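You operate a simulated robot arm through the tools that you are given. There is no shell and no other tool.

You run a simulated robot arm. Do the job below in one go: nothing can be reset, and whatever is moved stays where it is left.

## Task
Set the wall calendar to Monday, pin BINS under it, RENT under Thursday and POST under Sunday.

The check looks at the end state, three seconds after you hand in, the way a careful person would. Anything else that was tipped, shoved, dropped, spilled or broken makes it a failure.

## Robot
A 7-joint arm with a two-finger parallel gripper, fixed in place. Base frame: the origin is on the floor under the middle of its stand, x ahead of it, y to its left, z up. Units: mm, degrees, N and s.
With the tool pointing down near the work surface it reaches from about 340 to 740 mm from the base axis. Its first joint turns from -143.0 to 143.0 degrees. Payload 3 kg.
The TCP is the grasp point between the finger pads, 30 mm short of the fingertips. In the tool frame z runs along the fingers and y along their closing line. Largest opening 110 mm; finger width 20, thickness 10; the body of the gripper, 48 by 112 mm, starts 55 mm behind the TCP.
Orientation is that of the tool frame in the base frame, as a unit quaternion [w, x, y, z]. With the fingers straight down and closing along the base's y, the tool's x points along the base's -x, its y along +y and its z along -z.

## Interface
- The arm moves only by the tool apply_moves. Its argument "rows" is a list of rows, each a list of 6 numbers: the shift along the tool's x, y, z in m, then the turn, a rotation vector about the tool's x, y, z in degrees. In form: [[dx, dy, dz, ax, ay, az], ...]. A call has 1 to 20 rows; each row is the pose to reach, as a shift and turn from the pose commanded when the call began, along the tool's axes at that moment. "gripper" is the closure in counts, from 0 (fully open) to 255 (shut), set as the call begins (left out, the last holds). Rows are played at 5 a second. More than 50 mm and 8.6 degrees between two rows, or a gripper value outside its range, and nothing of the call is played. A pose out of reach is approached as far as the arm can. The call stops where the force on the tool passes 40 N (or 10 N more than at its start, if that is more) or the arm is blocked; 0.2 s more then pass. Each finger travels about 108 mm/s and halts on what it meets, pressing with about 32 N; the grip force reading is that of the motor and also rises with nothing between the fingers. The clock runs only during rows and for 0.2 s after the last one: add rows that repeat a pose to give the fingers time. The reply holds the time, the measured pose of the TCP, the force on the tool along the base axes, the opening and the grip force, in the units named above and with some noise, with the torque about the TCP (base axes, N m) and any sound that the robot's microphone picked up.
- Cameras (640 x 400 px; columns grow to the right, rows downward): "scene" is fixed at [405.8, -647.7, 1628.4]; the picture's right is [0.99, -0.12, 0.00], its down [-0.04, -0.35, -0.94] and it looks along [0.11, 0.93, -0.35] (base axes); focal length 349 px, centre (320, 200). "wrist" rides on the gripper at [72, 17, -103] in the tool frame; the picture's right is [-0.23, 0.97, 0.00], its down [-0.76, -0.18, -0.62] and it looks along [-0.61, -0.14, 0.78] (tool axes); focal length 222 px, centre (320, 200). There is no depth. A picture from a camera that has moved, and an enlarged one, comes with that camera's place and axes in the base frame and with its lens. The place of the scene camera against the robot may be out by one fixed shift of up to 12 mm in any direction.
- capture(camera): a new picture of that camera. The clock stands still meanwhile.
- slide_trunk(by): slides the trunk up (or, below 0, down) by that many mm; the arm rides with it, the base frame stays. It gives what a move gives, with no picture.
- zoom(camera, box): a new picture of the part [left, top, right, bottom] of that camera's present view, enlarged. The clock stands still meanwhile.
- job_done(): hands the job in; it is judged then, once.

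Places have to be worked out from the pictures, the camera data and where the tool is seen. Open the gripper and draw the arm clear of the work before you hand the job in, unless the task says otherwise.

The tools are called after "Call:" by a JSON object that holds its "api" and its "payload". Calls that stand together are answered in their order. apply_moves: Moves the arm, as the interface text tells. Its arguments: {"type":"object","properties":{"rows":{"type":"array","items":{"type":"array","items":{"type":"number"}}},"gripper":{"type":"number"}},"required":["rows"]} The other tools are called the same way: slide_trunk (by) moves the trunk up or down; capture (camera) takes a picture; zoom (camera, box) takes an enlarged picture of a part of a camera's view; job_done () hands the job in.

At the start:

```text
time_s: 0.0
position: [593.8, 213.5, 1338.0]
ee_rot: [0.0, 0.0, 1.0, 0.001]
wrist_force: [-0.2, 0.2, -0.1]
ft_torque: [0.0, -0.04, 0.01]
grip_width: 110.3
grip_force: 0.0
trunk travel left (down, up): [-868.0, 22.0]
```

scene: 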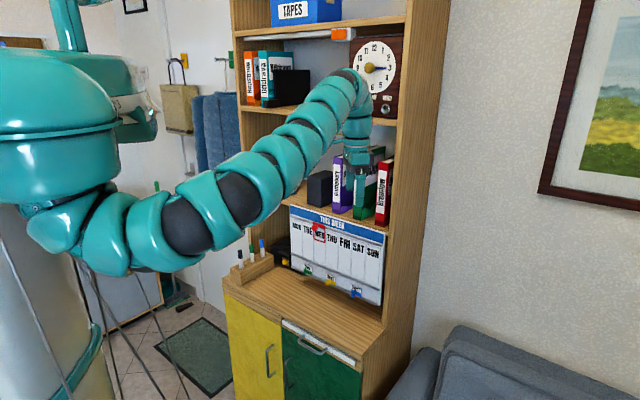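
wrist: 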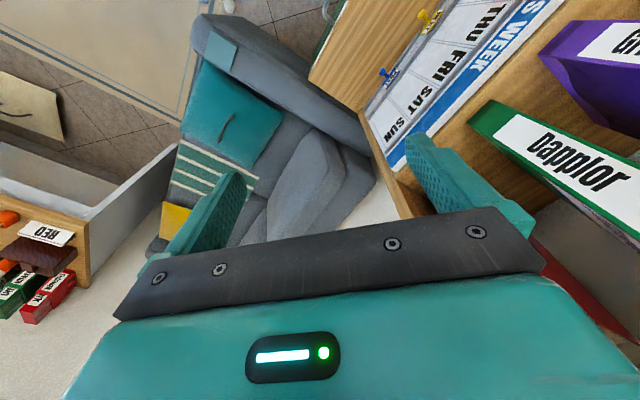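

I start by looking closer at the calendar and the surroundings from the scene camera.

Call:
{"api": "zoom", "payload": {"camera": "scene", "box": [270, 190, 410, 310]}}

Call:
{"api": "zoom", "payload": {"camera": "scene", "box": [200, 130, 420, 380]}}

Call:
{"api": "zoom", "payload": {"camera": "wrist", "box": [0, 0, 640, 400]}}

```text
3.33 times, centred on (340, 250) of scene
camera zoom: at [405.8, -647.7, 1628.4], right [0.99, -0.12, 0.0], down [-0.04, -0.35, -0.94], along [0.11, 0.93, -0.35], focal length 1164 px, centre (253, 33)
```

zoom: 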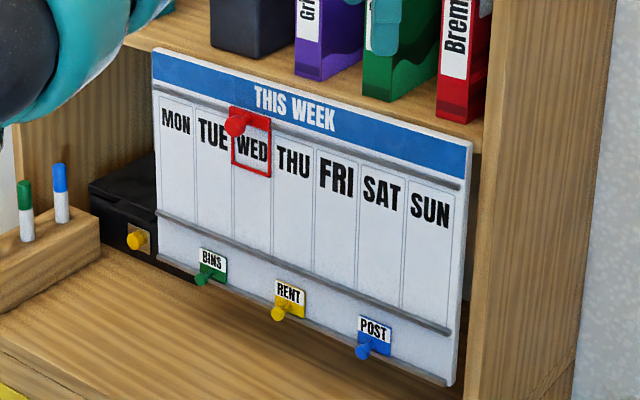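

```text
1.60 times, centred on (310, 255) of scene
camera zoom: at [405.8, -647.7, 1628.4], right [0.99, -0.12, 0.0], down [-0.04, -0.35, -0.94], along [0.11, 0.93, -0.35], focal length 558 px, centre (336, 112)
```

zoom: 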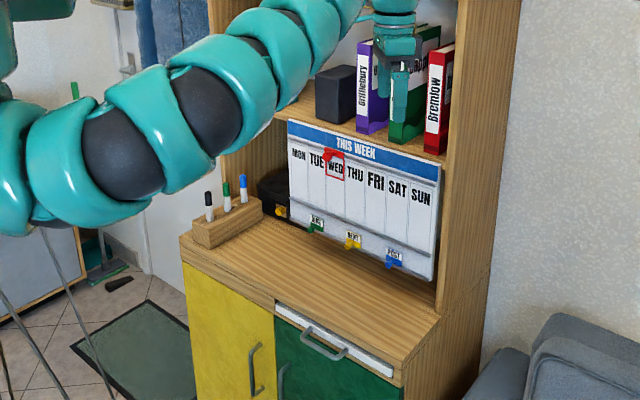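

```text
1.00 times, centred on (320, 200) of wrist (not enlarged: the box is as wide or as high as the picture)
camera zoom: at [521.7, 230.6, 1440.7], right [0.23, 0.97, 0.0], down [0.76, -0.18, 0.62], along [0.61, -0.14, -0.78], focal length 222 px, centre (320, 200)
```

zoom: 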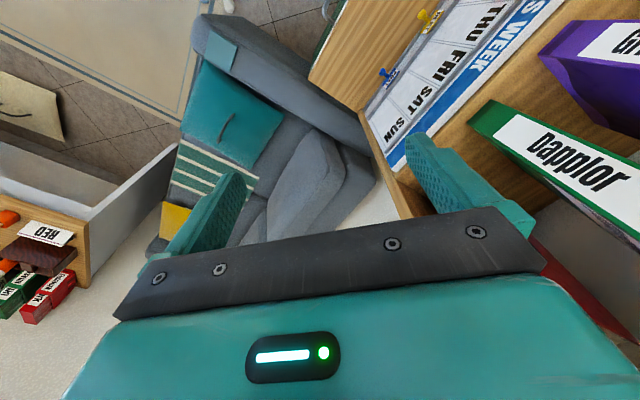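

The board stands turned about 45° to the base axes, with its face toward the robot: roughly 721 mm out, with its centre near (578, 443), z from 876 to 1150. I pull the tool back from the shelf and turn it to face the board so the wrist camera sees it.

Call:
{"api": "apply_moves", "payload": {"rows": [[0.04, 0.0, 0, 0, 0, 0], [0.07, 0.01, 0, 0, 0, -7], [0.1, 0.02, 0, 0, 0, -14], [0.13, 0.03, 0, 0, 0, -21], [0.15, 0.04, 0, 0, 0, -28], [0.17, 0.05, 0, 0, 0, -35], [0.185, 0.057, 0, 0, 0, -42], [0.185, 0.057, 0, 0, 0, -45.5]], "gripper": 0}}

```text
time_s: 1.8
position: [435.0, 300.5, 1319.5]
ee_rot: [0.001, -0.387, 0.922, 0.002]
wrist_force: [0.7, -0.1, -0.3]
ft_torque: [0.01, 0.04, 0.0]
grip_width: 110.3
grip_force: 0.1
out of reach, approached as far as the arm can: row 1, 2, 3, 4, 5, 6, 7, 8
trunk travel left (down, up): [-868.0, 22.0]
```

The arm got near but not quite there (possibly too high for this radius). I'll look at what both cameras show now.

Call:
{"api": "capture", "payload": {"camera": "wrist"}}

Call:
{"api": "capture", "payload": {"camera": "scene"}}

```text
taken
camera wrist: at [371.7, 260.3, 1422.7], right [-0.54, 0.84, 0.0], down [0.66, 0.42, 0.62], along [0.53, 0.34, -0.78], focal length 222 px, centre (320, 200)
```

wrist: 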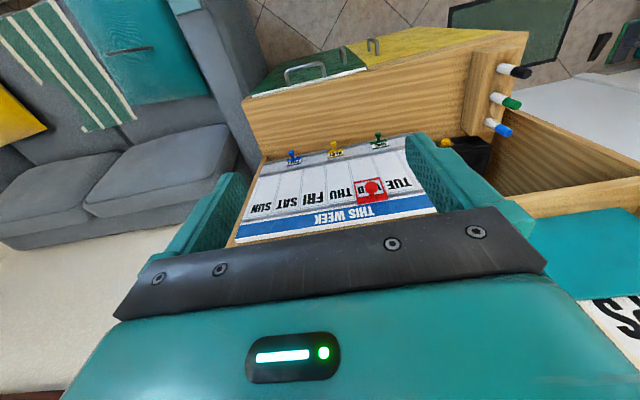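

```text
taken
```

scene: 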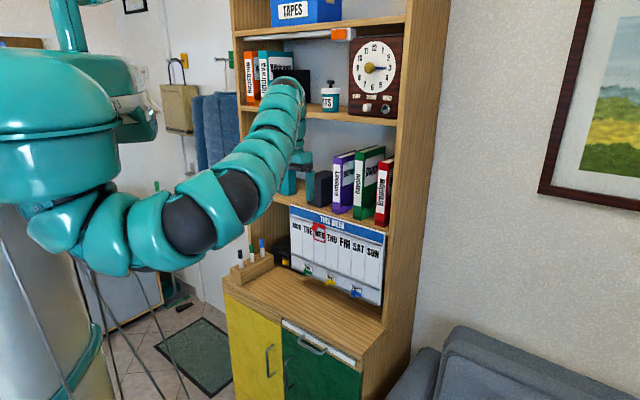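

The board is in view; its pins protrude along the bottom strip. I lower the trunk to bring the tool to board height, staying ~200 mm in front of the board.

Call:
{"api": "slide_trunk", "payload": {"by": -150}}

```text
time_s: 3.5
position: [435.1, 300.7, 1169.5]
ee_rot: [0.0, -0.386, 0.922, 0.003]
wrist_force: [-0.2, -0.5, -0.3]
ft_torque: [0.02, 0.01, -0.01]
grip_width: 110.0
grip_force: 0.0
trunk travel left (down, up): [-718.0, 172.0]
```

Call:
{"api": "capture", "payload": {"camera": "wrist"}}

Call:
{"api": "capture", "payload": {"camera": "scene"}}

```text
taken
camera wrist: at [371.4, 260.6, 1272.8], right [-0.54, 0.84, 0.0], down [0.66, 0.42, 0.62], along [0.53, 0.34, -0.78], focal length 222 px, centre (320, 200)
```

wrist: 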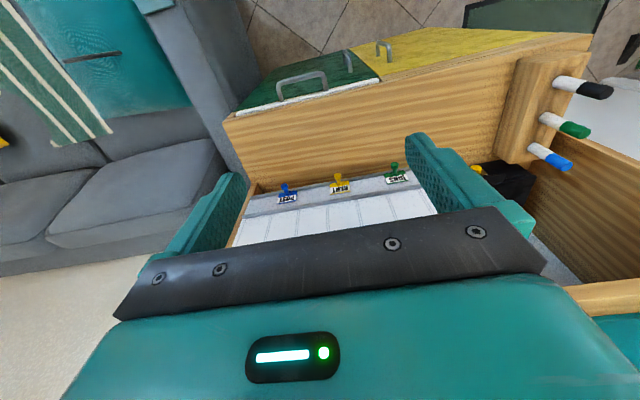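

```text
taken
```

scene: 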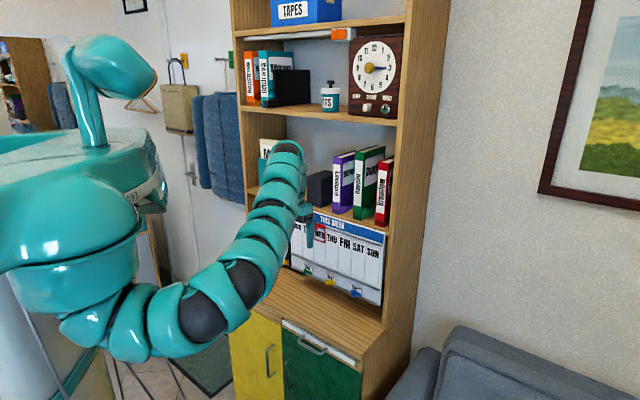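

Both pictures agree with the estimate. I pitch the tool up 45° so the wrist camera looks straight at the board, moving 50 mm forward at the same time.

Call:
{"api": "apply_moves", "payload": {"rows": [[-0.01, 0, 0, 0, -7.5, 0], [-0.02, 0, 0, 0, -15, 0], [-0.03, 0, 0, 0, -22.5, 0], [-0.04, 0, 0, 0, -30, 0], [-0.05, 0, 0, 0, -37.5, 0], [-0.05, 0, 0, 0, -45, 0], [-0.05, 0, 0, 0, -45, 0]]}}

```text
time_s: 5.2
position: [472.8, 336.0, 1168.7]
ee_rot: [0.353, -0.355, 0.853, 0.149]
wrist_force: [0.8, -0.4, -1.7]
ft_torque: [0.09, -0.03, 0.01]
grip_width: 109.9
grip_force: 0.1
out of reach, approached as far as the arm can: row 1, 2, 3, 4
trunk travel left (down, up): [-718.0, 172.0]
```

Call:
{"api": "capture", "payload": {"camera": "wrist"}}

Call:
{"api": "capture", "payload": {"camera": "scene"}}

```text
taken
camera wrist: at [373.9, 259.4, 1191.4], right [-0.58, 0.8, 0.16], down [0.2, -0.06, 0.98], along [0.79, 0.6, -0.12], focal length 222 px, centre (320, 200)
```

wrist: 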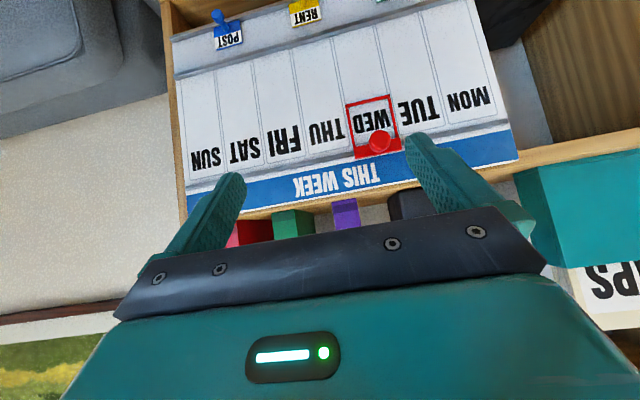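

```text
taken
```

scene: 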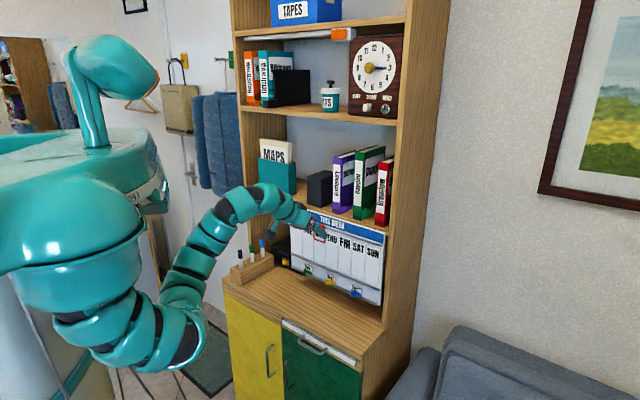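

I zoom in on the calendar frame, rails and pins to understand the mechanism.

Call:
{"api": "zoom", "payload": {"camera": "wrist", "box": [320, 80, 480, 180]}}

Call:
{"api": "zoom", "payload": {"camera": "wrist", "box": [180, 0, 340, 100]}}

Call:
{"api": "zoom", "payload": {"camera": "scene", "box": [285, 240, 395, 310]}}

```text
4.00 times, centred on (400, 130) of wrist
camera zoom: at [373.9, 259.4, 1191.4], right [-0.58, 0.8, 0.16], down [0.2, -0.06, 0.98], along [0.79, 0.6, -0.12], focal length 888 px, centre (0, 480)
```

zoom: 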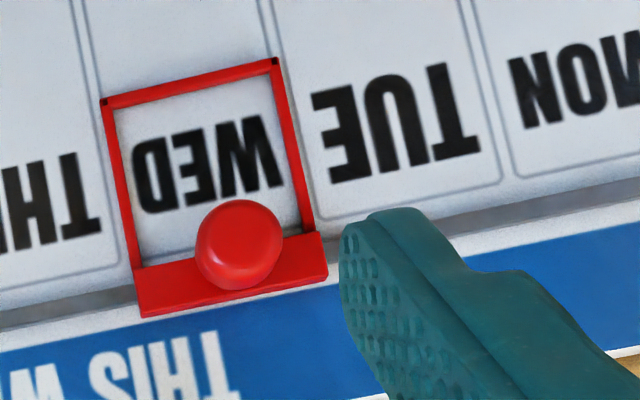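

```text
4.00 times, centred on (260, 50) of wrist
camera zoom: at [373.9, 259.4, 1191.4], right [-0.58, 0.8, 0.16], down [0.2, -0.06, 0.98], along [0.79, 0.6, -0.12], focal length 888 px, centre (560, 800)
```

zoom: 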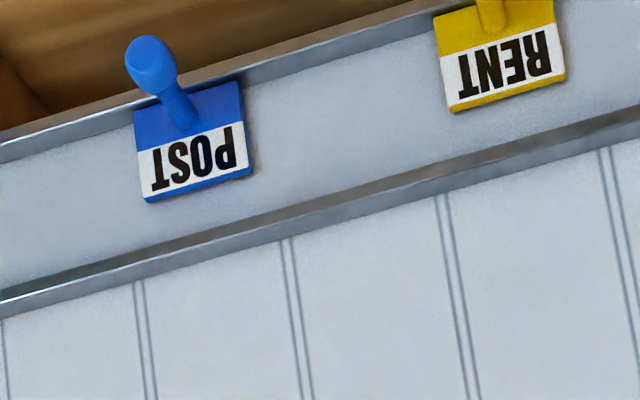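

```text
5.71 times, centred on (340, 275) of scene
camera zoom: at [405.8, -647.7, 1628.4], right [0.99, -0.12, 0.0], down [-0.04, -0.35, -0.94], along [0.11, 0.93, -0.35], focal length 1995 px, centre (206, -229)
```

zoom: 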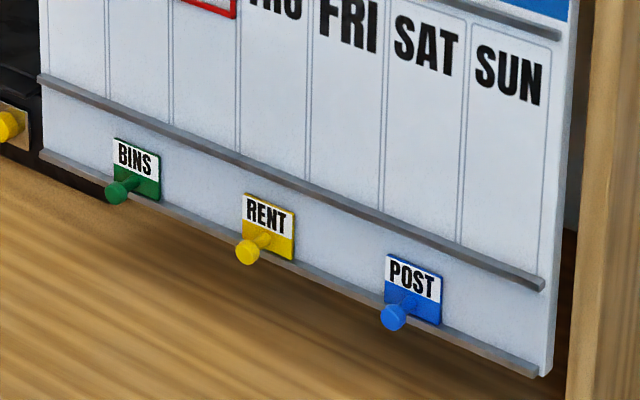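

I see a top rail carrying the red frame (round knob), plain day columns, a middle rail, and a parking strip with the three cards, each held by a peg. To get the board's heading accurately I zoom on column separators in the present view.

Call:
{"api": "zoom", "payload": {"camera": "wrist", "box": [160, 60, 352, 180]}}

Call:
{"api": "zoom", "payload": {"camera": "wrist", "box": [340, 50, 532, 170]}}

Call:
{"api": "zoom", "payload": {"camera": "wrist", "box": [340, 0, 532, 120]}}

Call:
{"api": "zoom", "payload": {"camera": "wrist", "box": [160, 120, 352, 240]}}

```text
3.33 times, centred on (256, 120) of wrist
camera zoom: at [373.9, 259.4, 1191.4], right [-0.58, 0.8, 0.16], down [0.2, -0.06, 0.98], along [0.79, 0.6, -0.12], focal length 740 px, centre (533, 467)
```

zoom: 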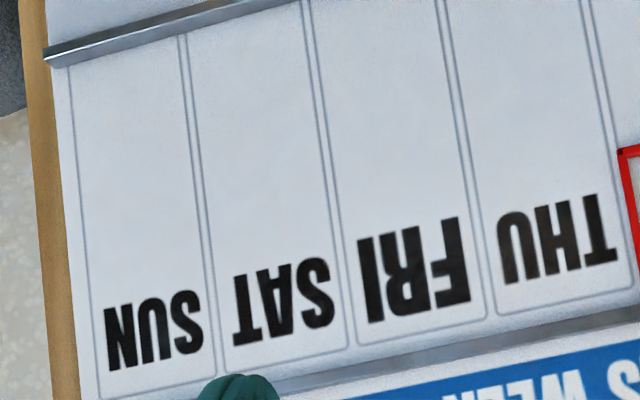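

```text
3.33 times, centred on (436, 110) of wrist
camera zoom: at [373.9, 259.4, 1191.4], right [-0.58, 0.8, 0.16], down [0.2, -0.06, 0.98], along [0.79, 0.6, -0.12], focal length 740 px, centre (-67, 500)
```

zoom: 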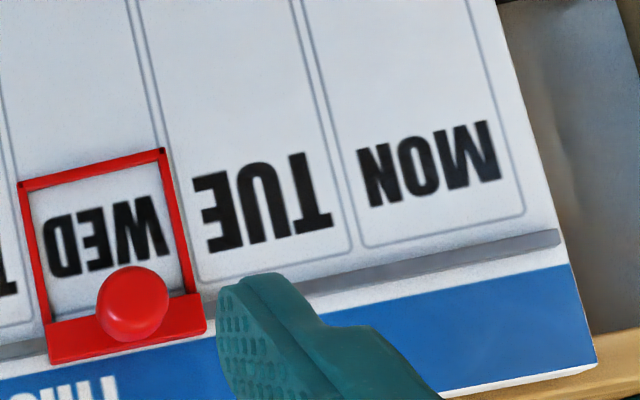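

```text
3.33 times, centred on (436, 60) of wrist
camera zoom: at [373.9, 259.4, 1191.4], right [-0.58, 0.8, 0.16], down [0.2, -0.06, 0.98], along [0.79, 0.6, -0.12], focal length 740 px, centre (-67, 667)
```

zoom: 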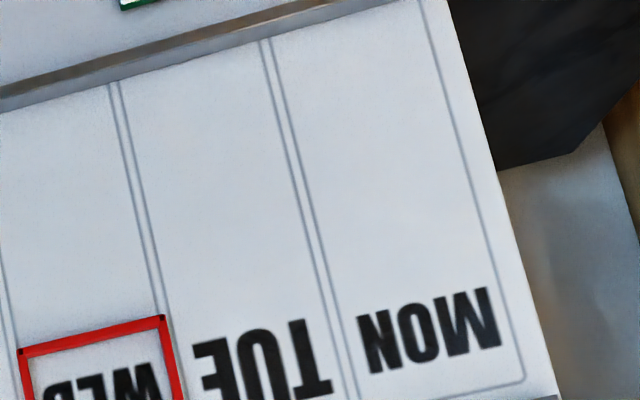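

```text
3.33 times, centred on (256, 180) of wrist
camera zoom: at [373.9, 259.4, 1191.4], right [-0.58, 0.8, 0.16], down [0.2, -0.06, 0.98], along [0.79, 0.6, -0.12], focal length 740 px, centre (533, 267)
```

zoom: 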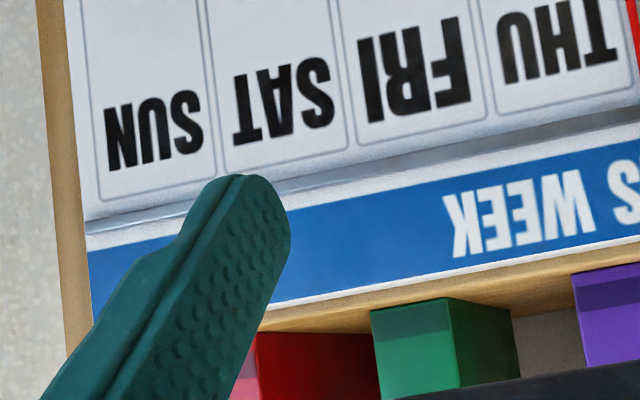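

The separators give a uniform column pitch and a board heading of 45.4°, matching my tool yaw of 45.5°. The red knob is judged at about (518, 466, 1107); I move to a stand-off in front of it and re-measure from there.

Call:
{"api": "apply_moves", "payload": {"rows": [[-0.007, 0.0146, 0.0173, 0, 0, 0], [-0.014, 0.0292, 0.0346, 0, 0, 0], [-0.021, 0.0438, 0.052, 0, 0, 0], [-0.0283, 0.0584, 0.0693, 0, 0, 0], [-0.0283, 0.0584, 0.0693, 0, 0, 0]]}}

Call:
{"api": "capture", "payload": {"camera": "wrist"}}

Call:
{"api": "capture", "payload": {"camera": "scene"}}

```text
time_s: 6.3
position: [477.7, 426.3, 1143.0]
ee_rot: [0.353, -0.357, 0.851, 0.151]
wrist_force: [0.0, -0.8, 0.4]
ft_torque: [0.02, 0.0, 0.01]
grip_width: 110.1
grip_force: 0.1
trunk travel left (down, up): [-718.0, 172.0]
```

```text
taken
camera wrist: at [377.6, 350.0, 1164.6], right [-0.58, 0.8, 0.16], down [0.2, -0.06, 0.98], along [0.79, 0.6, -0.12], focal length 222 px, centre (320, 200)
```

wrist: 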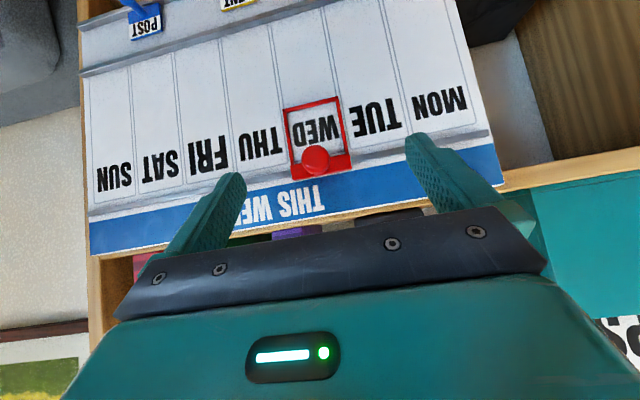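

```text
taken
```

scene: 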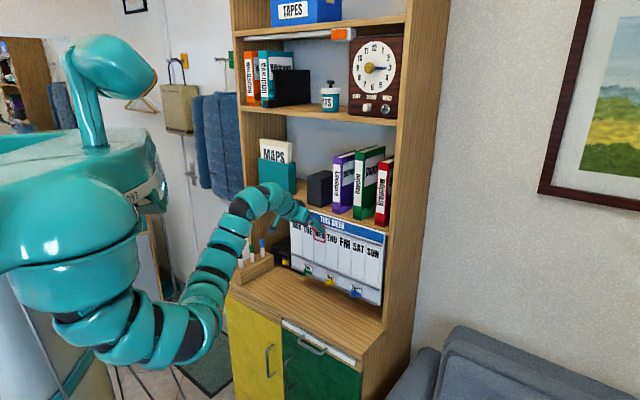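

I zoom on the knob and on the board from this second viewpoint to triangulate depth.

Call:
{"api": "zoom", "payload": {"camera": "wrist", "box": [240, 80, 400, 180]}}

Call:
{"api": "zoom", "payload": {"camera": "wrist", "box": [70, 0, 262, 120]}}

Call:
{"api": "zoom", "payload": {"camera": "wrist", "box": [300, 0, 492, 120]}}

```text
4.00 times, centred on (320, 130) of wrist
camera zoom: at [377.6, 350.0, 1164.6], right [-0.58, 0.8, 0.16], down [0.2, -0.06, 0.98], along [0.79, 0.6, -0.12], focal length 888 px, centre (320, 480)
```

zoom: 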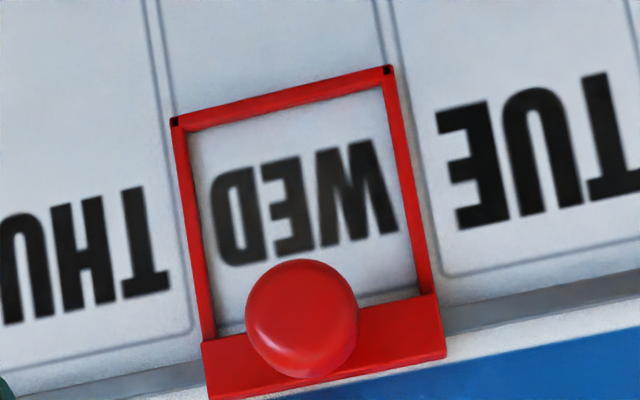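

```text
3.33 times, centred on (166, 60) of wrist
camera zoom: at [377.6, 350.0, 1164.6], right [-0.58, 0.8, 0.16], down [0.2, -0.06, 0.98], along [0.79, 0.6, -0.12], focal length 740 px, centre (833, 667)
```

zoom: 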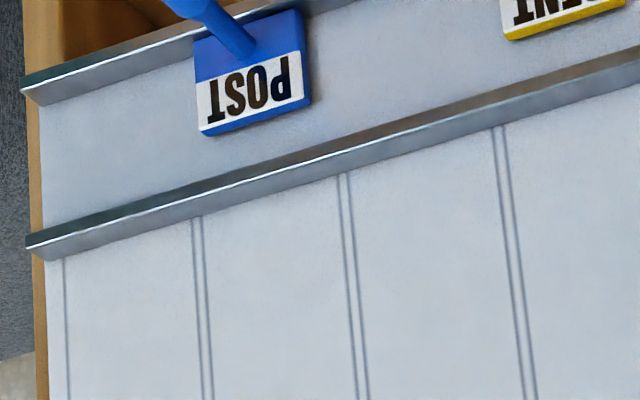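

```text
3.33 times, centred on (396, 60) of wrist
camera zoom: at [377.6, 350.0, 1164.6], right [-0.58, 0.8, 0.16], down [0.2, -0.06, 0.98], along [0.79, 0.6, -0.12], focal length 740 px, centre (67, 667)
```

zoom: 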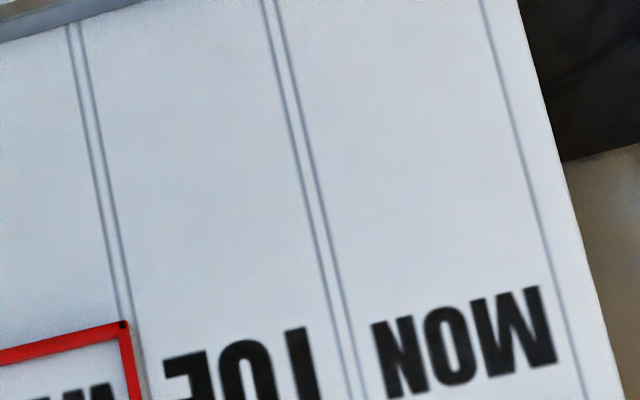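

Two wrist views put the board face at d≈710 mm (along the 45.5° heading), middle ledge top at z≈953, column pitch ≈54.7 mm, and the red knob's head at d≈678, u≈46, z≈1113. I move in so the knob lies between the pads, with the gripper half closed.

Call:
{"api": "apply_moves", "payload": {"rows": [[0, -0.0043, 0, 0, 0, 0], [-0.0015, -0.0043, 0.01, 0, 0, 0], [-0.003, -0.0043, 0.02, 0, 0, 0], [-0.0046, -0.0043, 0.026, 0, 0, 0], [-0.0046, -0.0043, 0.032, 0, 0, 0], [-0.0046, -0.0043, 0.032, 0, 0, 0]], "gripper": 105}}

Call:
{"api": "capture", "payload": {"camera": "wrist"}}

Call:
{"api": "zoom", "payload": {"camera": "scene", "box": [270, 190, 410, 310]}}

```text
time_s: 7.8
position: [498.1, 443.0, 1119.4]
ee_rot: [0.354, -0.356, 0.852, 0.149]
wrist_force: [-0.1, 0.3, -0.1]
ft_torque: [-0.01, 0.01, -0.01]
grip_width: 64.7
grip_force: 0.0
trunk travel left (down, up): [-718.0, 172.0]
```

```text
taken
camera wrist: at [398.4, 365.7, 1141.9], right [-0.58, 0.8, 0.16], down [0.2, -0.06, 0.98], along [0.79, 0.6, -0.12], focal length 222 px, centre (320, 200)
```

wrist: 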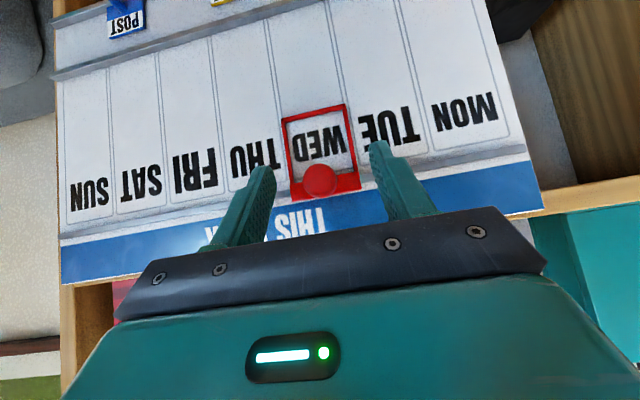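

```text
3.33 times, centred on (340, 250) of scene
camera zoom: at [405.8, -647.7, 1628.4], right [0.99, -0.12, 0.0], down [-0.04, -0.35, -0.94], along [0.11, 0.93, -0.35], focal length 1164 px, centre (253, 33)
```

zoom: 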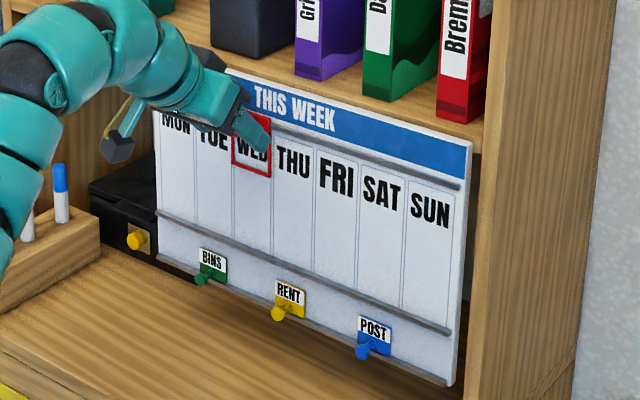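

The knob sits centred between the pads (about 4 mm above the tool axis, 14 mm past the TCP). I close on it.

Call:
{"api": "apply_moves", "payload": {"rows": [[0, 0, 0, 0, 0, 0], [0, 0, 0, 0, 0, 0], [0, 0, 0, 0, 0, 0], [0, 0, 0, 0, 0, 0]], "gripper": 255}}

Call:
{"api": "capture", "payload": {"camera": "wrist"}}

```text
time_s: 8.8
position: [498.3, 443.5, 1120.8]
ee_rot: [0.355, -0.356, 0.851, 0.15]
wrist_force: [0.4, -1.2, -0.2]
ft_torque: [0.06, -0.1, -0.04]
grip_width: 21.4
grip_force: 45.4
trunk travel left (down, up): [-718.0, 172.0]
```

```text
taken
camera wrist: at [398.4, 365.7, 1141.9], right [-0.58, 0.8, 0.16], down [0.2, -0.06, 0.98], along [0.79, 0.6, -0.12], focal length 222 px, centre (320, 200)
```

wrist: 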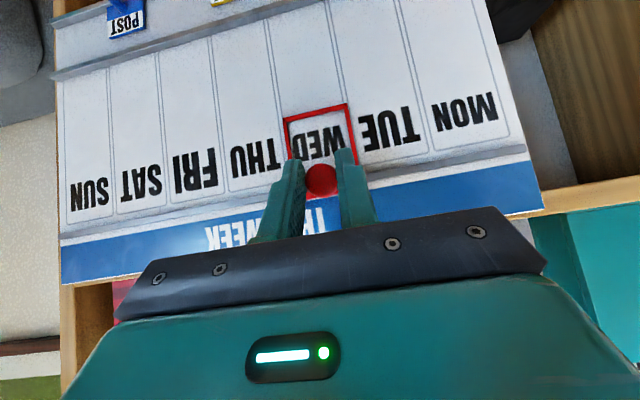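

Gripped at 21.4 mm, matching the knob's diameter. I try a short slide of 20 mm to the left along the rail to feel the friction.

Call:
{"api": "apply_moves", "payload": {"rows": [[0, 0.005, 0, 0, 0, 0], [0, 0.01, 0, 0, 0, 0], [0, 0.015, 0, 0, 0, 0], [0, 0.02, 0, 0, 0, 0]]}}

Call:
{"api": "capture", "payload": {"camera": "wrist"}}

```text
time_s: 9.8
position: [483.0, 456.8, 1121.2]
ee_rot: [0.353, -0.356, 0.852, 0.149]
wrist_force: [-1.2, -1.0, -10.2]
ft_torque: [-0.07, 0.07, -0.05]
grip_width: 21.5
grip_force: 45.2
trunk travel left (down, up): [-718.0, 172.0]
```

```text
taken
camera wrist: at [383.8, 380.4, 1142.3], right [-0.58, 0.8, 0.16], down [0.2, -0.06, 0.98], along [0.79, 0.6, -0.12], focal length 222 px, centre (320, 200)
```

wrist: 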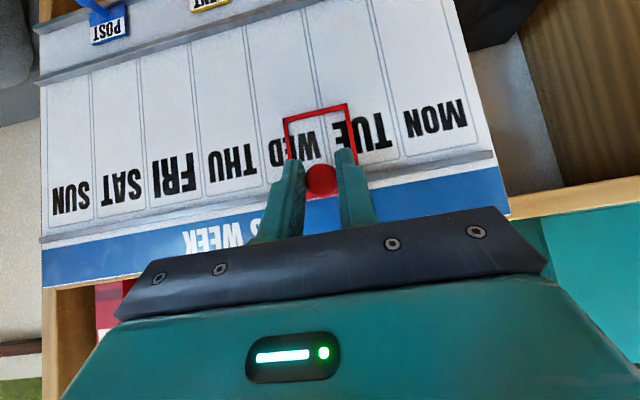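

The frame moves with the knob; a small vertical load of 10 N built up. I continue left with a half-millimetre downward relief.

Call:
{"api": "apply_moves", "payload": {"rows": [[0.0003, 0.006, 0.0003, 0, 0, 0], [0.0005, 0.012, 0.0005, 0, 0, 0], [0.0005, 0.018, 0.0005, 0, 0, 0], [0.0005, 0.024, 0.0005, 0, 0, 0], [0.0005, 0.03, 0.0005, 0, 0, 0]]}}

```text
time_s: 10.9
position: [460.6, 478.5, 1121.0]
ee_rot: [0.353, -0.357, 0.852, 0.149]
wrist_force: [-1.2, -0.3, -14.4]
ft_torque: [-0.83, 0.64, 0.01]
grip_width: 20.8
grip_force: 44.8
trunk travel left (down, up): [-718.0, 172.0]
```

The vertical load is now −14 N; I look before going on.

Call:
{"api": "capture", "payload": {"camera": "wrist"}}

Call:
{"api": "zoom", "payload": {"camera": "wrist", "box": [240, 80, 400, 180]}}

Call:
{"api": "zoom", "payload": {"camera": "scene", "box": [270, 190, 410, 310]}}

```text
taken
camera wrist: at [362.0, 402.2, 1142.2], right [-0.58, 0.8, 0.16], down [0.2, -0.06, 0.98], along [0.79, 0.6, -0.12], focal length 222 px, centre (320, 200)
```

wrist: 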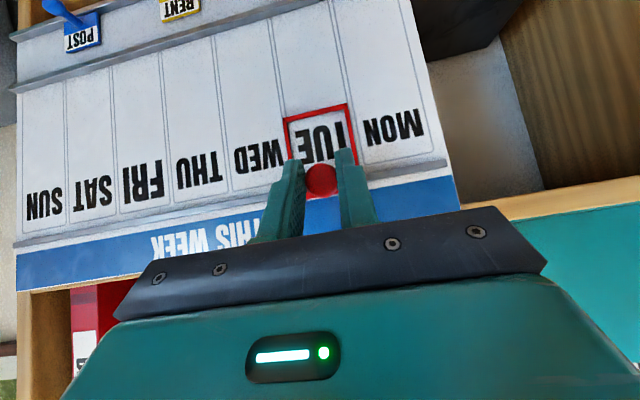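

```text
4.00 times, centred on (320, 130) of wrist
camera zoom: at [362.0, 402.2, 1142.2], right [-0.58, 0.8, 0.16], down [0.2, -0.06, 0.98], along [0.79, 0.6, -0.12], focal length 888 px, centre (320, 480)
```

zoom: 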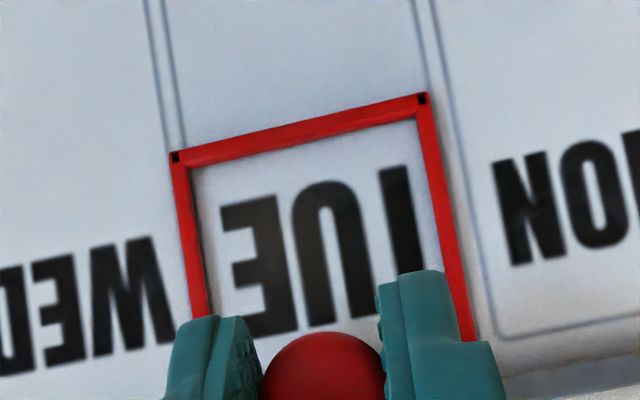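

```text
3.33 times, centred on (340, 250) of scene
camera zoom: at [405.8, -647.7, 1628.4], right [0.99, -0.12, 0.0], down [-0.04, -0.35, -0.94], along [0.11, 0.93, -0.35], focal length 1164 px, centre (253, 33)
```

zoom: 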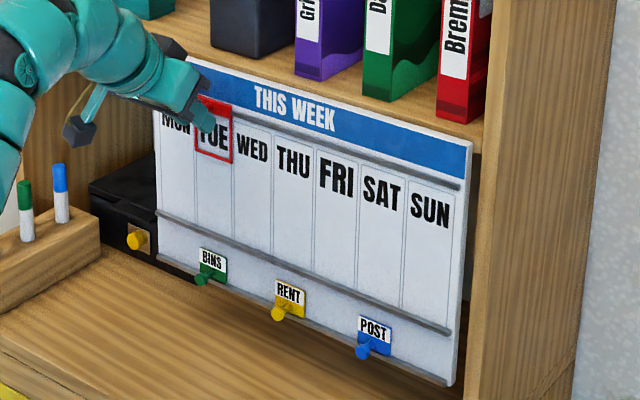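

The frame is now over TUE and everything looks straight. I keep sliding with 1 mm more downward relief.

Call:
{"api": "apply_moves", "payload": {"rows": [[0.0007, 0.0, 0.0007, 0, 0, 0], [0.0007, 0.006, 0.0007, 0, 0, 0], [0.0007, 0.012, 0.0007, 0, 0, 0], [0.0007, 0.018, 0.0007, 0, 0, 0], [0.0007, 0.024, 0.0007, 0, 0, 0], [0.0007, 0.03, 0.0007, 0, 0, 0]]}}

```text
time_s: 12.3
position: [441.2, 499.3, 1119.2]
ee_rot: [0.355, -0.356, 0.851, 0.15]
wrist_force: [7.1, 6.3, 1.5]
ft_torque: [0.5, -0.5, -0.06]
grip_width: 21.4
grip_force: 44.8
trunk travel left (down, up): [-718.0, 172.0]
```

Loads are small now. I slide the remaining distance up to about 2 mm short and check the fit.

Call:
{"api": "apply_moves", "payload": {"rows": [[0, 0.006, 0, 0, 0, 0], [0, 0.012, 0, 0, 0, 0], [0, 0.018, 0, 0, 0, 0], [0, 0.024, 0, 0, 0, 0], [0, 0.028, 0, 0, 0, 0]]}}

Call:
{"api": "zoom", "payload": {"camera": "wrist", "box": [240, 60, 432, 180]}}

Call:
{"api": "capture", "payload": {"camera": "scene"}}

```text
time_s: 13.6
position: [420.8, 519.3, 1120.4]
ee_rot: [0.354, -0.355, 0.852, 0.149]
wrist_force: [12.2, 10.7, 9.9]
ft_torque: [-0.3, 0.17, -0.09]
grip_width: 21.5
grip_force: 45.0
trunk travel left (down, up): [-718.0, 172.0]
```

```text
3.33 times, centred on (336, 120) of wrist
camera zoom: at [321.7, 442.2, 1141.9], right [-0.58, 0.8, 0.16], down [0.2, -0.06, 0.98], along [0.79, 0.6, -0.12], focal length 740 px, centre (267, 467)
```

zoom: 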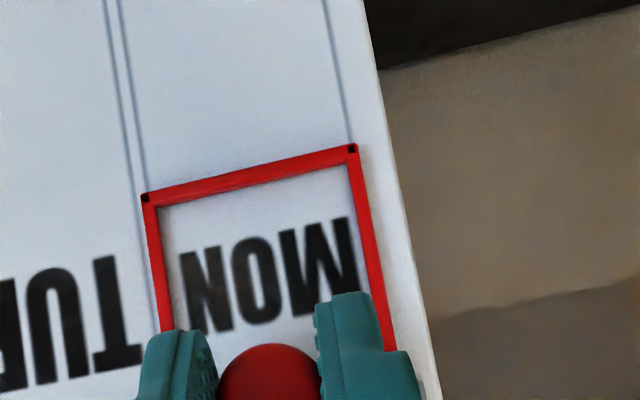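

```text
taken
```

scene: 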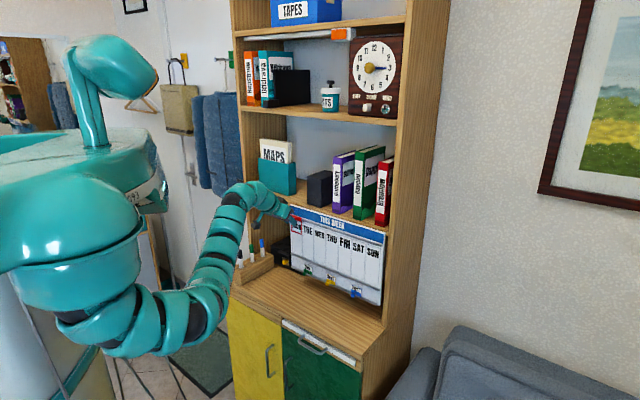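

The frame now surrounds MON, about 1 mm short. I finish that last millimetre while easing the residual load.

Call:
{"api": "apply_moves", "payload": {"rows": [[-0.0004, 0.0005, 0.0001, 0, 0, 0], [-0.0008, 0.0013, 0.0001, 0, 0, 0], [-0.0008, 0.0013, 0.0001, 0, 0, 0]]}}

Call:
{"api": "zoom", "payload": {"camera": "wrist", "box": [240, 60, 432, 180]}}

Call:
{"api": "zoom", "payload": {"camera": "scene", "box": [275, 195, 345, 245]}}

```text
time_s: 14.3
position: [420.7, 520.0, 1120.2]
ee_rot: [0.353, -0.357, 0.852, 0.149]
wrist_force: [6.7, 0.4, 2.7]
ft_torque: [0.45, -0.5, -0.06]
grip_width: 21.1
grip_force: 45.5
trunk travel left (down, up): [-718.0, 172.0]
```

```text
3.33 times, centred on (336, 120) of wrist
camera zoom: at [321.4, 442.6, 1142.2], right [-0.58, 0.8, 0.16], down [0.2, -0.06, 0.98], along [0.79, 0.6, -0.12], focal length 740 px, centre (267, 467)
```

zoom: 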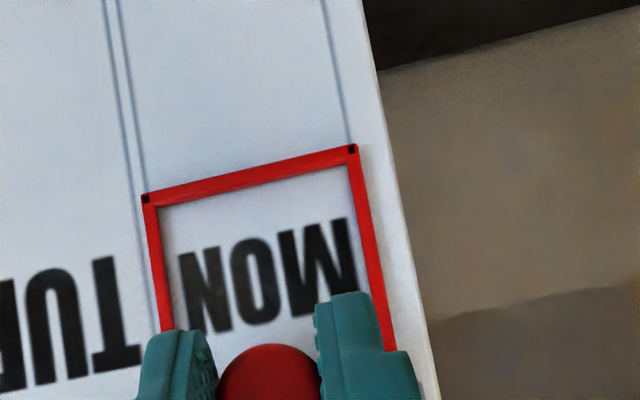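

```text
8.00 times, centred on (310, 220) of scene
camera zoom: at [405.8, -647.7, 1628.4], right [0.99, -0.12, 0.0], down [-0.04, -0.35, -0.94], along [0.11, 0.93, -0.35], focal length 2793 px, centre (400, 40)
```

zoom: 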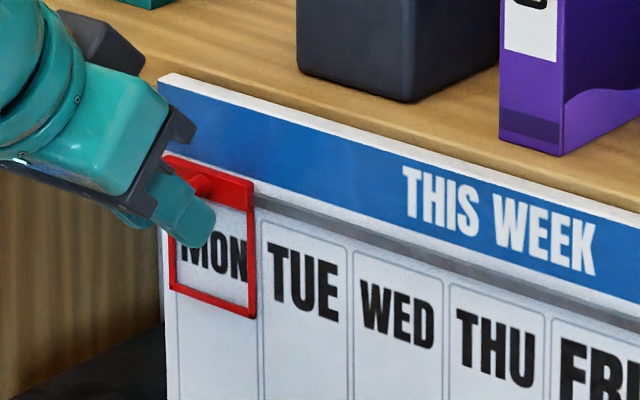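

The frame is centred around MON. I open the fingers and back away along the tool axis.

Call:
{"api": "apply_moves", "payload": {"rows": [[0, 0, 0, 0, 0, 0], [0, 0, 0, 0, 0, 0], [0, 0, 0, 0, 0, 0]], "gripper": 105}}

Call:
{"api": "apply_moves", "payload": {"rows": [[0, 0, -0.01, 0, 0, 0], [0, 0, -0.03, 0, 0, 0], [0, 0, -0.05, 0, 0, 0], [0, -0.02, -0.07, 0, 0, 0], [0, -0.04, -0.07, 0, 0, 0], [0, -0.06, -0.07, 0, 0, 0], [0, -0.06, -0.07, 0, 0, 0]]}}

Call:
{"api": "capture", "payload": {"camera": "wrist"}}

Call:
{"api": "zoom", "payload": {"camera": "scene", "box": [270, 190, 410, 310]}}

```text
time_s: 15.2
position: [419.2, 520.0, 1121.5]
ee_rot: [0.353, -0.356, 0.852, 0.149]
wrist_force: [0.2, -0.5, 0.1]
ft_torque: [0.01, 0.04, -0.02]
grip_width: 64.6
grip_force: 0.0
trunk travel left (down, up): [-718.0, 172.0]
```

```text
time_s: 16.8
position: [427.2, 443.4, 1170.1]
ee_rot: [0.354, -0.357, 0.851, 0.15]
wrist_force: [-1.0, 0.0, 0.8]
ft_torque: [0.02, 0.03, 0.01]
grip_width: 64.4
grip_force: 0.1
trunk travel left (down, up): [-718.0, 172.0]
```

```text
taken
camera wrist: at [328.8, 366.6, 1191.7], right [-0.58, 0.8, 0.16], down [0.2, -0.06, 0.98], along [0.79, 0.6, -0.12], focal length 222 px, centre (320, 200)
```

wrist: 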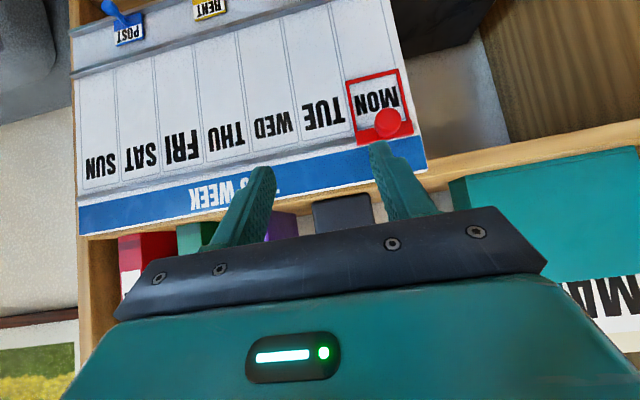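

```text
3.33 times, centred on (340, 250) of scene
camera zoom: at [405.8, -647.7, 1628.4], right [0.99, -0.12, 0.0], down [-0.04, -0.35, -0.94], along [0.11, 0.93, -0.35], focal length 1164 px, centre (253, 33)
```

zoom: 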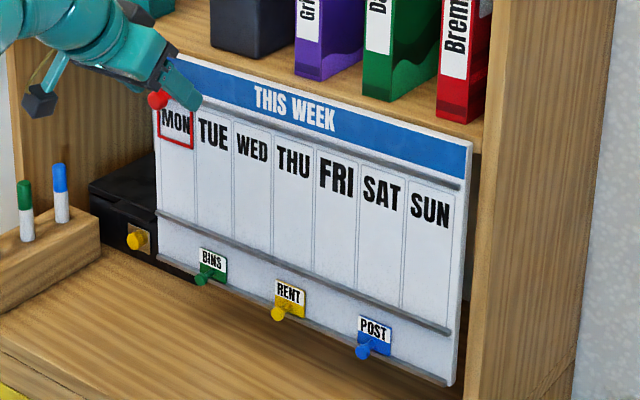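

Monday is set. I now back off a little and centre on the board, then lower the trunk towards the cards.

Call:
{"api": "apply_moves", "payload": {"rows": [[0.01, -0.02, -0.01, 0, 0, 0], [0.02, -0.05, -0.02, 0, 0, 0], [0.0283, -0.08, -0.0283, 0, 0, 0], [0.0283, -0.105, -0.0283, 0, 0, 0], [0.0283, -0.105, -0.0283, 0, 0, 0]], "gripper": 0}}

Call:
{"api": "slide_trunk", "payload": {"by": -150}}

Call:
{"api": "capture", "payload": {"camera": "wrist"}}

Call:
{"api": "capture", "payload": {"camera": "scene"}}

```text
time_s: 17.9
position: [471.8, 338.9, 1169.3]
ee_rot: [0.354, -0.357, 0.851, 0.15]
wrist_force: [0.4, -0.1, 0.2]
ft_torque: [-0.03, 0.01, 0.01]
grip_width: 110.0
grip_force: 0.1
trunk travel left (down, up): [-718.0, 172.0]
```

```text
time_s: 19.7
position: [471.5, 338.4, 1019.2]
ee_rot: [0.354, -0.356, 0.852, 0.149]
wrist_force: [0.2, 0.2, 0.8]
ft_torque: [0.0, 0.0, -0.04]
grip_width: 110.1
grip_force: 0.1
trunk travel left (down, up): [-568.0, 322.0]
```

```text
taken
camera wrist: at [373.2, 261.9, 1041.2], right [-0.58, 0.8, 0.16], down [0.2, -0.06, 0.98], along [0.79, 0.6, -0.12], focal length 222 px, centre (320, 200)
```

wrist: 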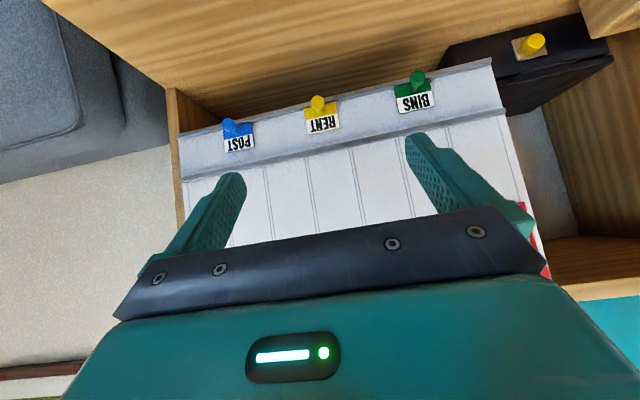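

```text
taken
```

scene: 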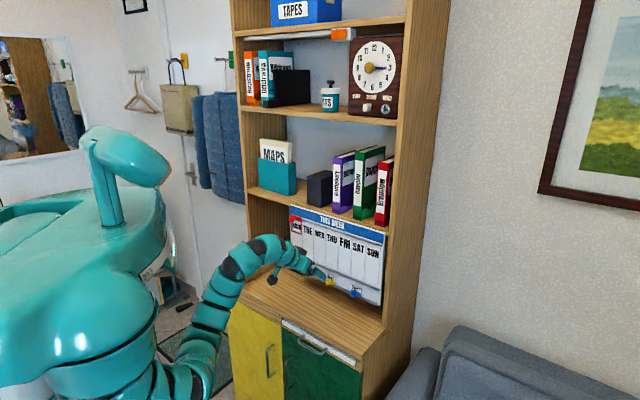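

I zoom on each card and peg from here.

Call:
{"api": "zoom", "payload": {"camera": "wrist", "box": [170, 60, 330, 160]}}

Call:
{"api": "zoom", "payload": {"camera": "wrist", "box": [290, 50, 450, 150]}}

Call:
{"api": "zoom", "payload": {"camera": "wrist", "box": [200, 100, 280, 150]}}

Call:
{"api": "zoom", "payload": {"camera": "wrist", "box": [380, 60, 460, 110]}}

```text
4.00 times, centred on (250, 110) of wrist
camera zoom: at [373.2, 261.9, 1041.2], right [-0.58, 0.8, 0.16], down [0.2, -0.06, 0.98], along [0.79, 0.6, -0.12], focal length 888 px, centre (600, 560)
```

zoom: 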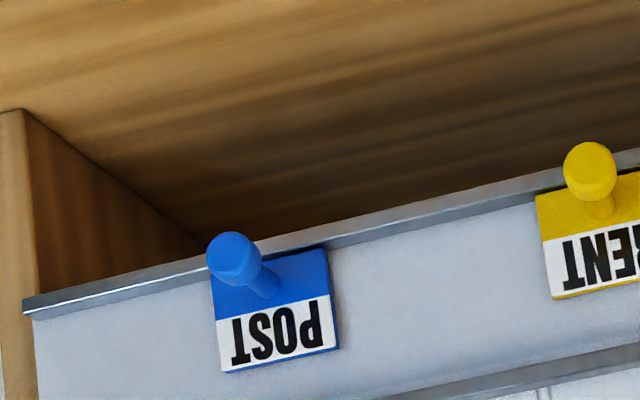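

```text
4.00 times, centred on (370, 100) of wrist
camera zoom: at [373.2, 261.9, 1041.2], right [-0.58, 0.8, 0.16], down [0.2, -0.06, 0.98], along [0.79, 0.6, -0.12], focal length 888 px, centre (120, 600)
```

zoom: 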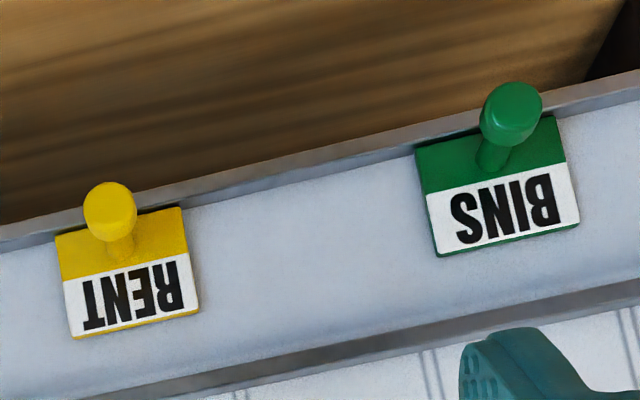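

```text
8.00 times, centred on (240, 125) of wrist
camera zoom: at [373.2, 261.9, 1041.2], right [-0.58, 0.8, 0.16], down [0.2, -0.06, 0.98], along [0.79, 0.6, -0.12], focal length 1777 px, centre (960, 800)
```

zoom: 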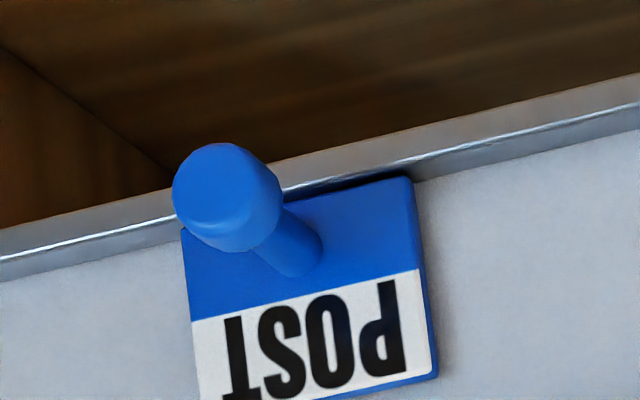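

```text
8.00 times, centred on (420, 85) of wrist
camera zoom: at [373.2, 261.9, 1041.2], right [-0.58, 0.8, 0.16], down [0.2, -0.06, 0.98], along [0.79, 0.6, -0.12], focal length 1777 px, centre (-480, 1120)
```

zoom: 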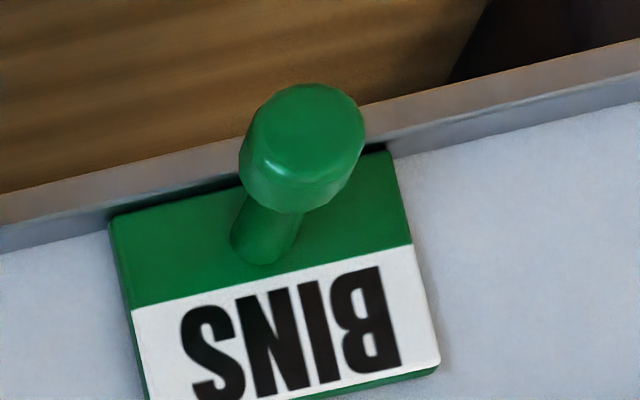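

The cards are plates (≈32 mm tall) with a stem and mushroom head; heads sit at d≈686, z≈901.5, u≈−8 (BINS), 102 (RENT), 213.5 (POST). Column centres are MON −63.3, THU 101.5, SUN 266. I lower the trunk and go to a stand-off above RENT's peg first.

Call:
{"api": "slide_trunk", "payload": {"by": -70}}

Call:
{"api": "apply_moves", "payload": {"rows": [[-0.0145, -0.001, 0.0148, 0, 0, 0], [-0.029, -0.002, 0.0295, 0, 0, 0], [-0.0436, -0.0024, 0.0443, 0, 0, 0], [-0.0436, -0.0024, 0.0443, 0, 0, 0]], "gripper": 139}}

Call:
{"api": "capture", "payload": {"camera": "wrist"}}

Call:
{"api": "capture", "payload": {"camera": "scene"}}

```text
time_s: 20.8
position: [472.9, 338.9, 949.8]
ee_rot: [0.353, -0.357, 0.852, 0.15]
wrist_force: [-0.2, 0.1, -0.4]
ft_torque: [-0.01, -0.03, 0.0]
grip_width: 110.1
grip_force: 0.3
trunk travel left (down, up): [-498.0, 392.0]
```

```text
time_s: 21.8
position: [516.9, 380.9, 949.0]
ee_rot: [0.352, -0.357, 0.852, 0.15]
wrist_force: [-0.4, -0.3, -0.5]
ft_torque: [0.0, 0.03, -0.04]
grip_width: 50.0
grip_force: 0.0
trunk travel left (down, up): [-498.0, 392.0]
```

```text
taken
camera wrist: at [418.2, 304.9, 971.2], right [-0.58, 0.8, 0.16], down [0.2, -0.06, 0.98], along [0.79, 0.6, -0.12], focal length 222 px, centre (320, 200)
```

wrist: 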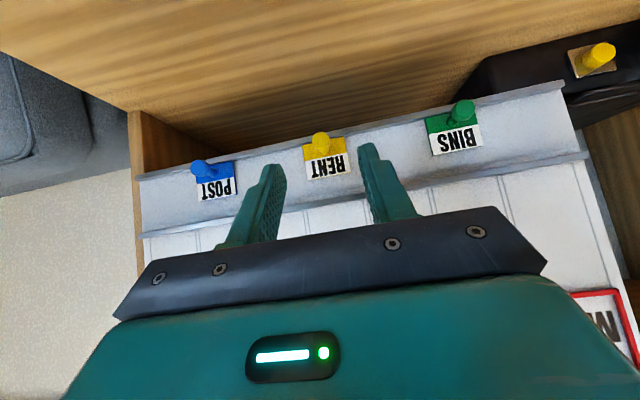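

```text
taken
```

scene: 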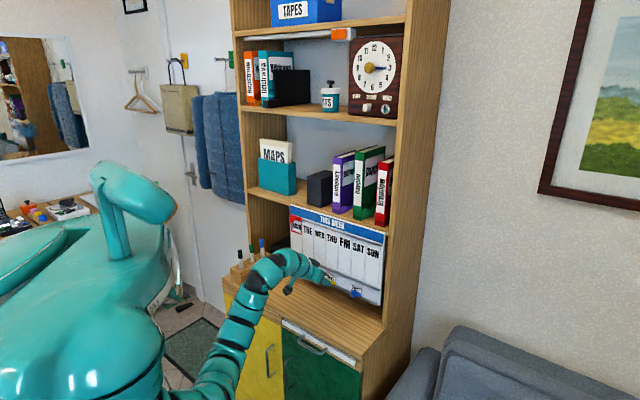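

I zoom to fix RENT's peg position from this nearer view.

Call:
{"api": "zoom", "payload": {"camera": "wrist", "box": [280, 110, 376, 170]}}

Call:
{"api": "zoom", "payload": {"camera": "scene", "box": [280, 240, 390, 310]}}

```text
6.67 times, centred on (328, 140) of wrist
camera zoom: at [418.2, 304.9, 971.2], right [-0.58, 0.8, 0.16], down [0.2, -0.06, 0.98], along [0.79, 0.6, -0.12], focal length 1481 px, centre (267, 600)
```

zoom: 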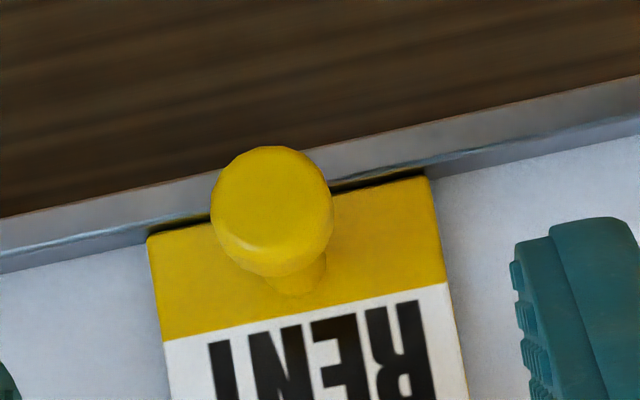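

```text
5.71 times, centred on (335, 275) of scene
camera zoom: at [405.8, -647.7, 1628.4], right [0.99, -0.12, 0.0], down [-0.04, -0.35, -0.94], along [0.11, 0.93, -0.35], focal length 1995 px, centre (234, -229)
```

zoom: 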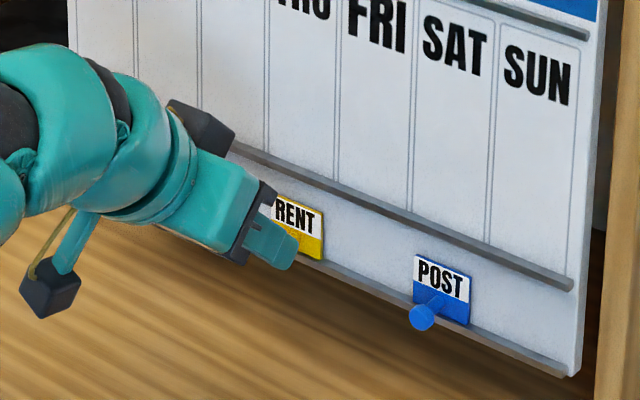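

RENT's head is at d≈684, u≈101.5, z≈902.5, in line with the tool axis. I advance 49 mm along the tool axis and then check before closing.

Call:
{"api": "apply_moves", "payload": {"rows": [[0, 0, 0.012, 0, 0, 0], [0, 0, 0.024, 0, 0, 0], [0, 0, 0.034, 0, 0, 0], [0, 0, 0.042, 0, 0, 0], [0, 0, 0.049, 0, 0, 0], [0, 0, 0.049, 0, 0, 0]]}}

Call:
{"api": "capture", "payload": {"camera": "wrist"}}

Call:
{"api": "zoom", "payload": {"camera": "scene", "box": [280, 240, 390, 310]}}

```text
time_s: 23.2
position: [541.6, 405.9, 915.4]
ee_rot: [0.354, -0.356, 0.852, 0.15]
wrist_force: [0.3, 0.2, -0.9]
ft_torque: [-0.03, 0.02, 0.01]
grip_width: 50.2
grip_force: 0.1
trunk travel left (down, up): [-498.0, 392.0]
```

```text
taken
camera wrist: at [442.5, 329.9, 937.3], right [-0.58, 0.8, 0.16], down [0.2, -0.06, 0.98], along [0.79, 0.6, -0.12], focal length 222 px, centre (320, 200)
```

wrist: 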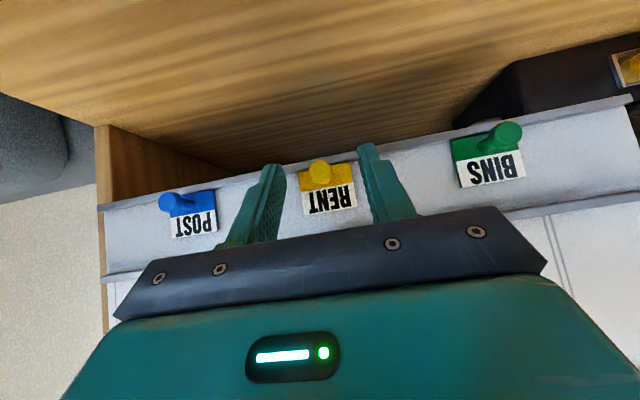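

```text
5.71 times, centred on (335, 275) of scene
camera zoom: at [405.8, -647.7, 1628.4], right [0.99, -0.12, 0.0], down [-0.04, -0.35, -0.94], along [0.11, 0.93, -0.35], focal length 1995 px, centre (234, -229)
```

zoom: 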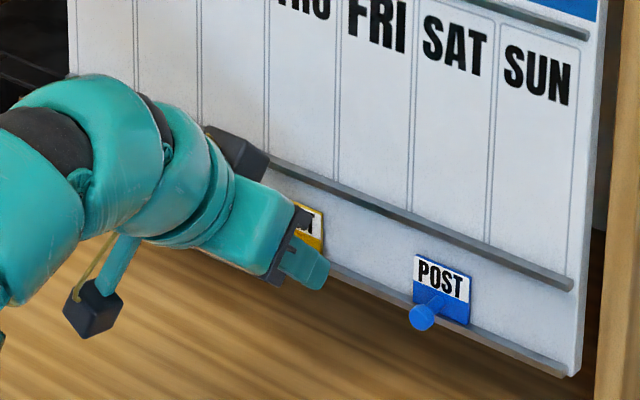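

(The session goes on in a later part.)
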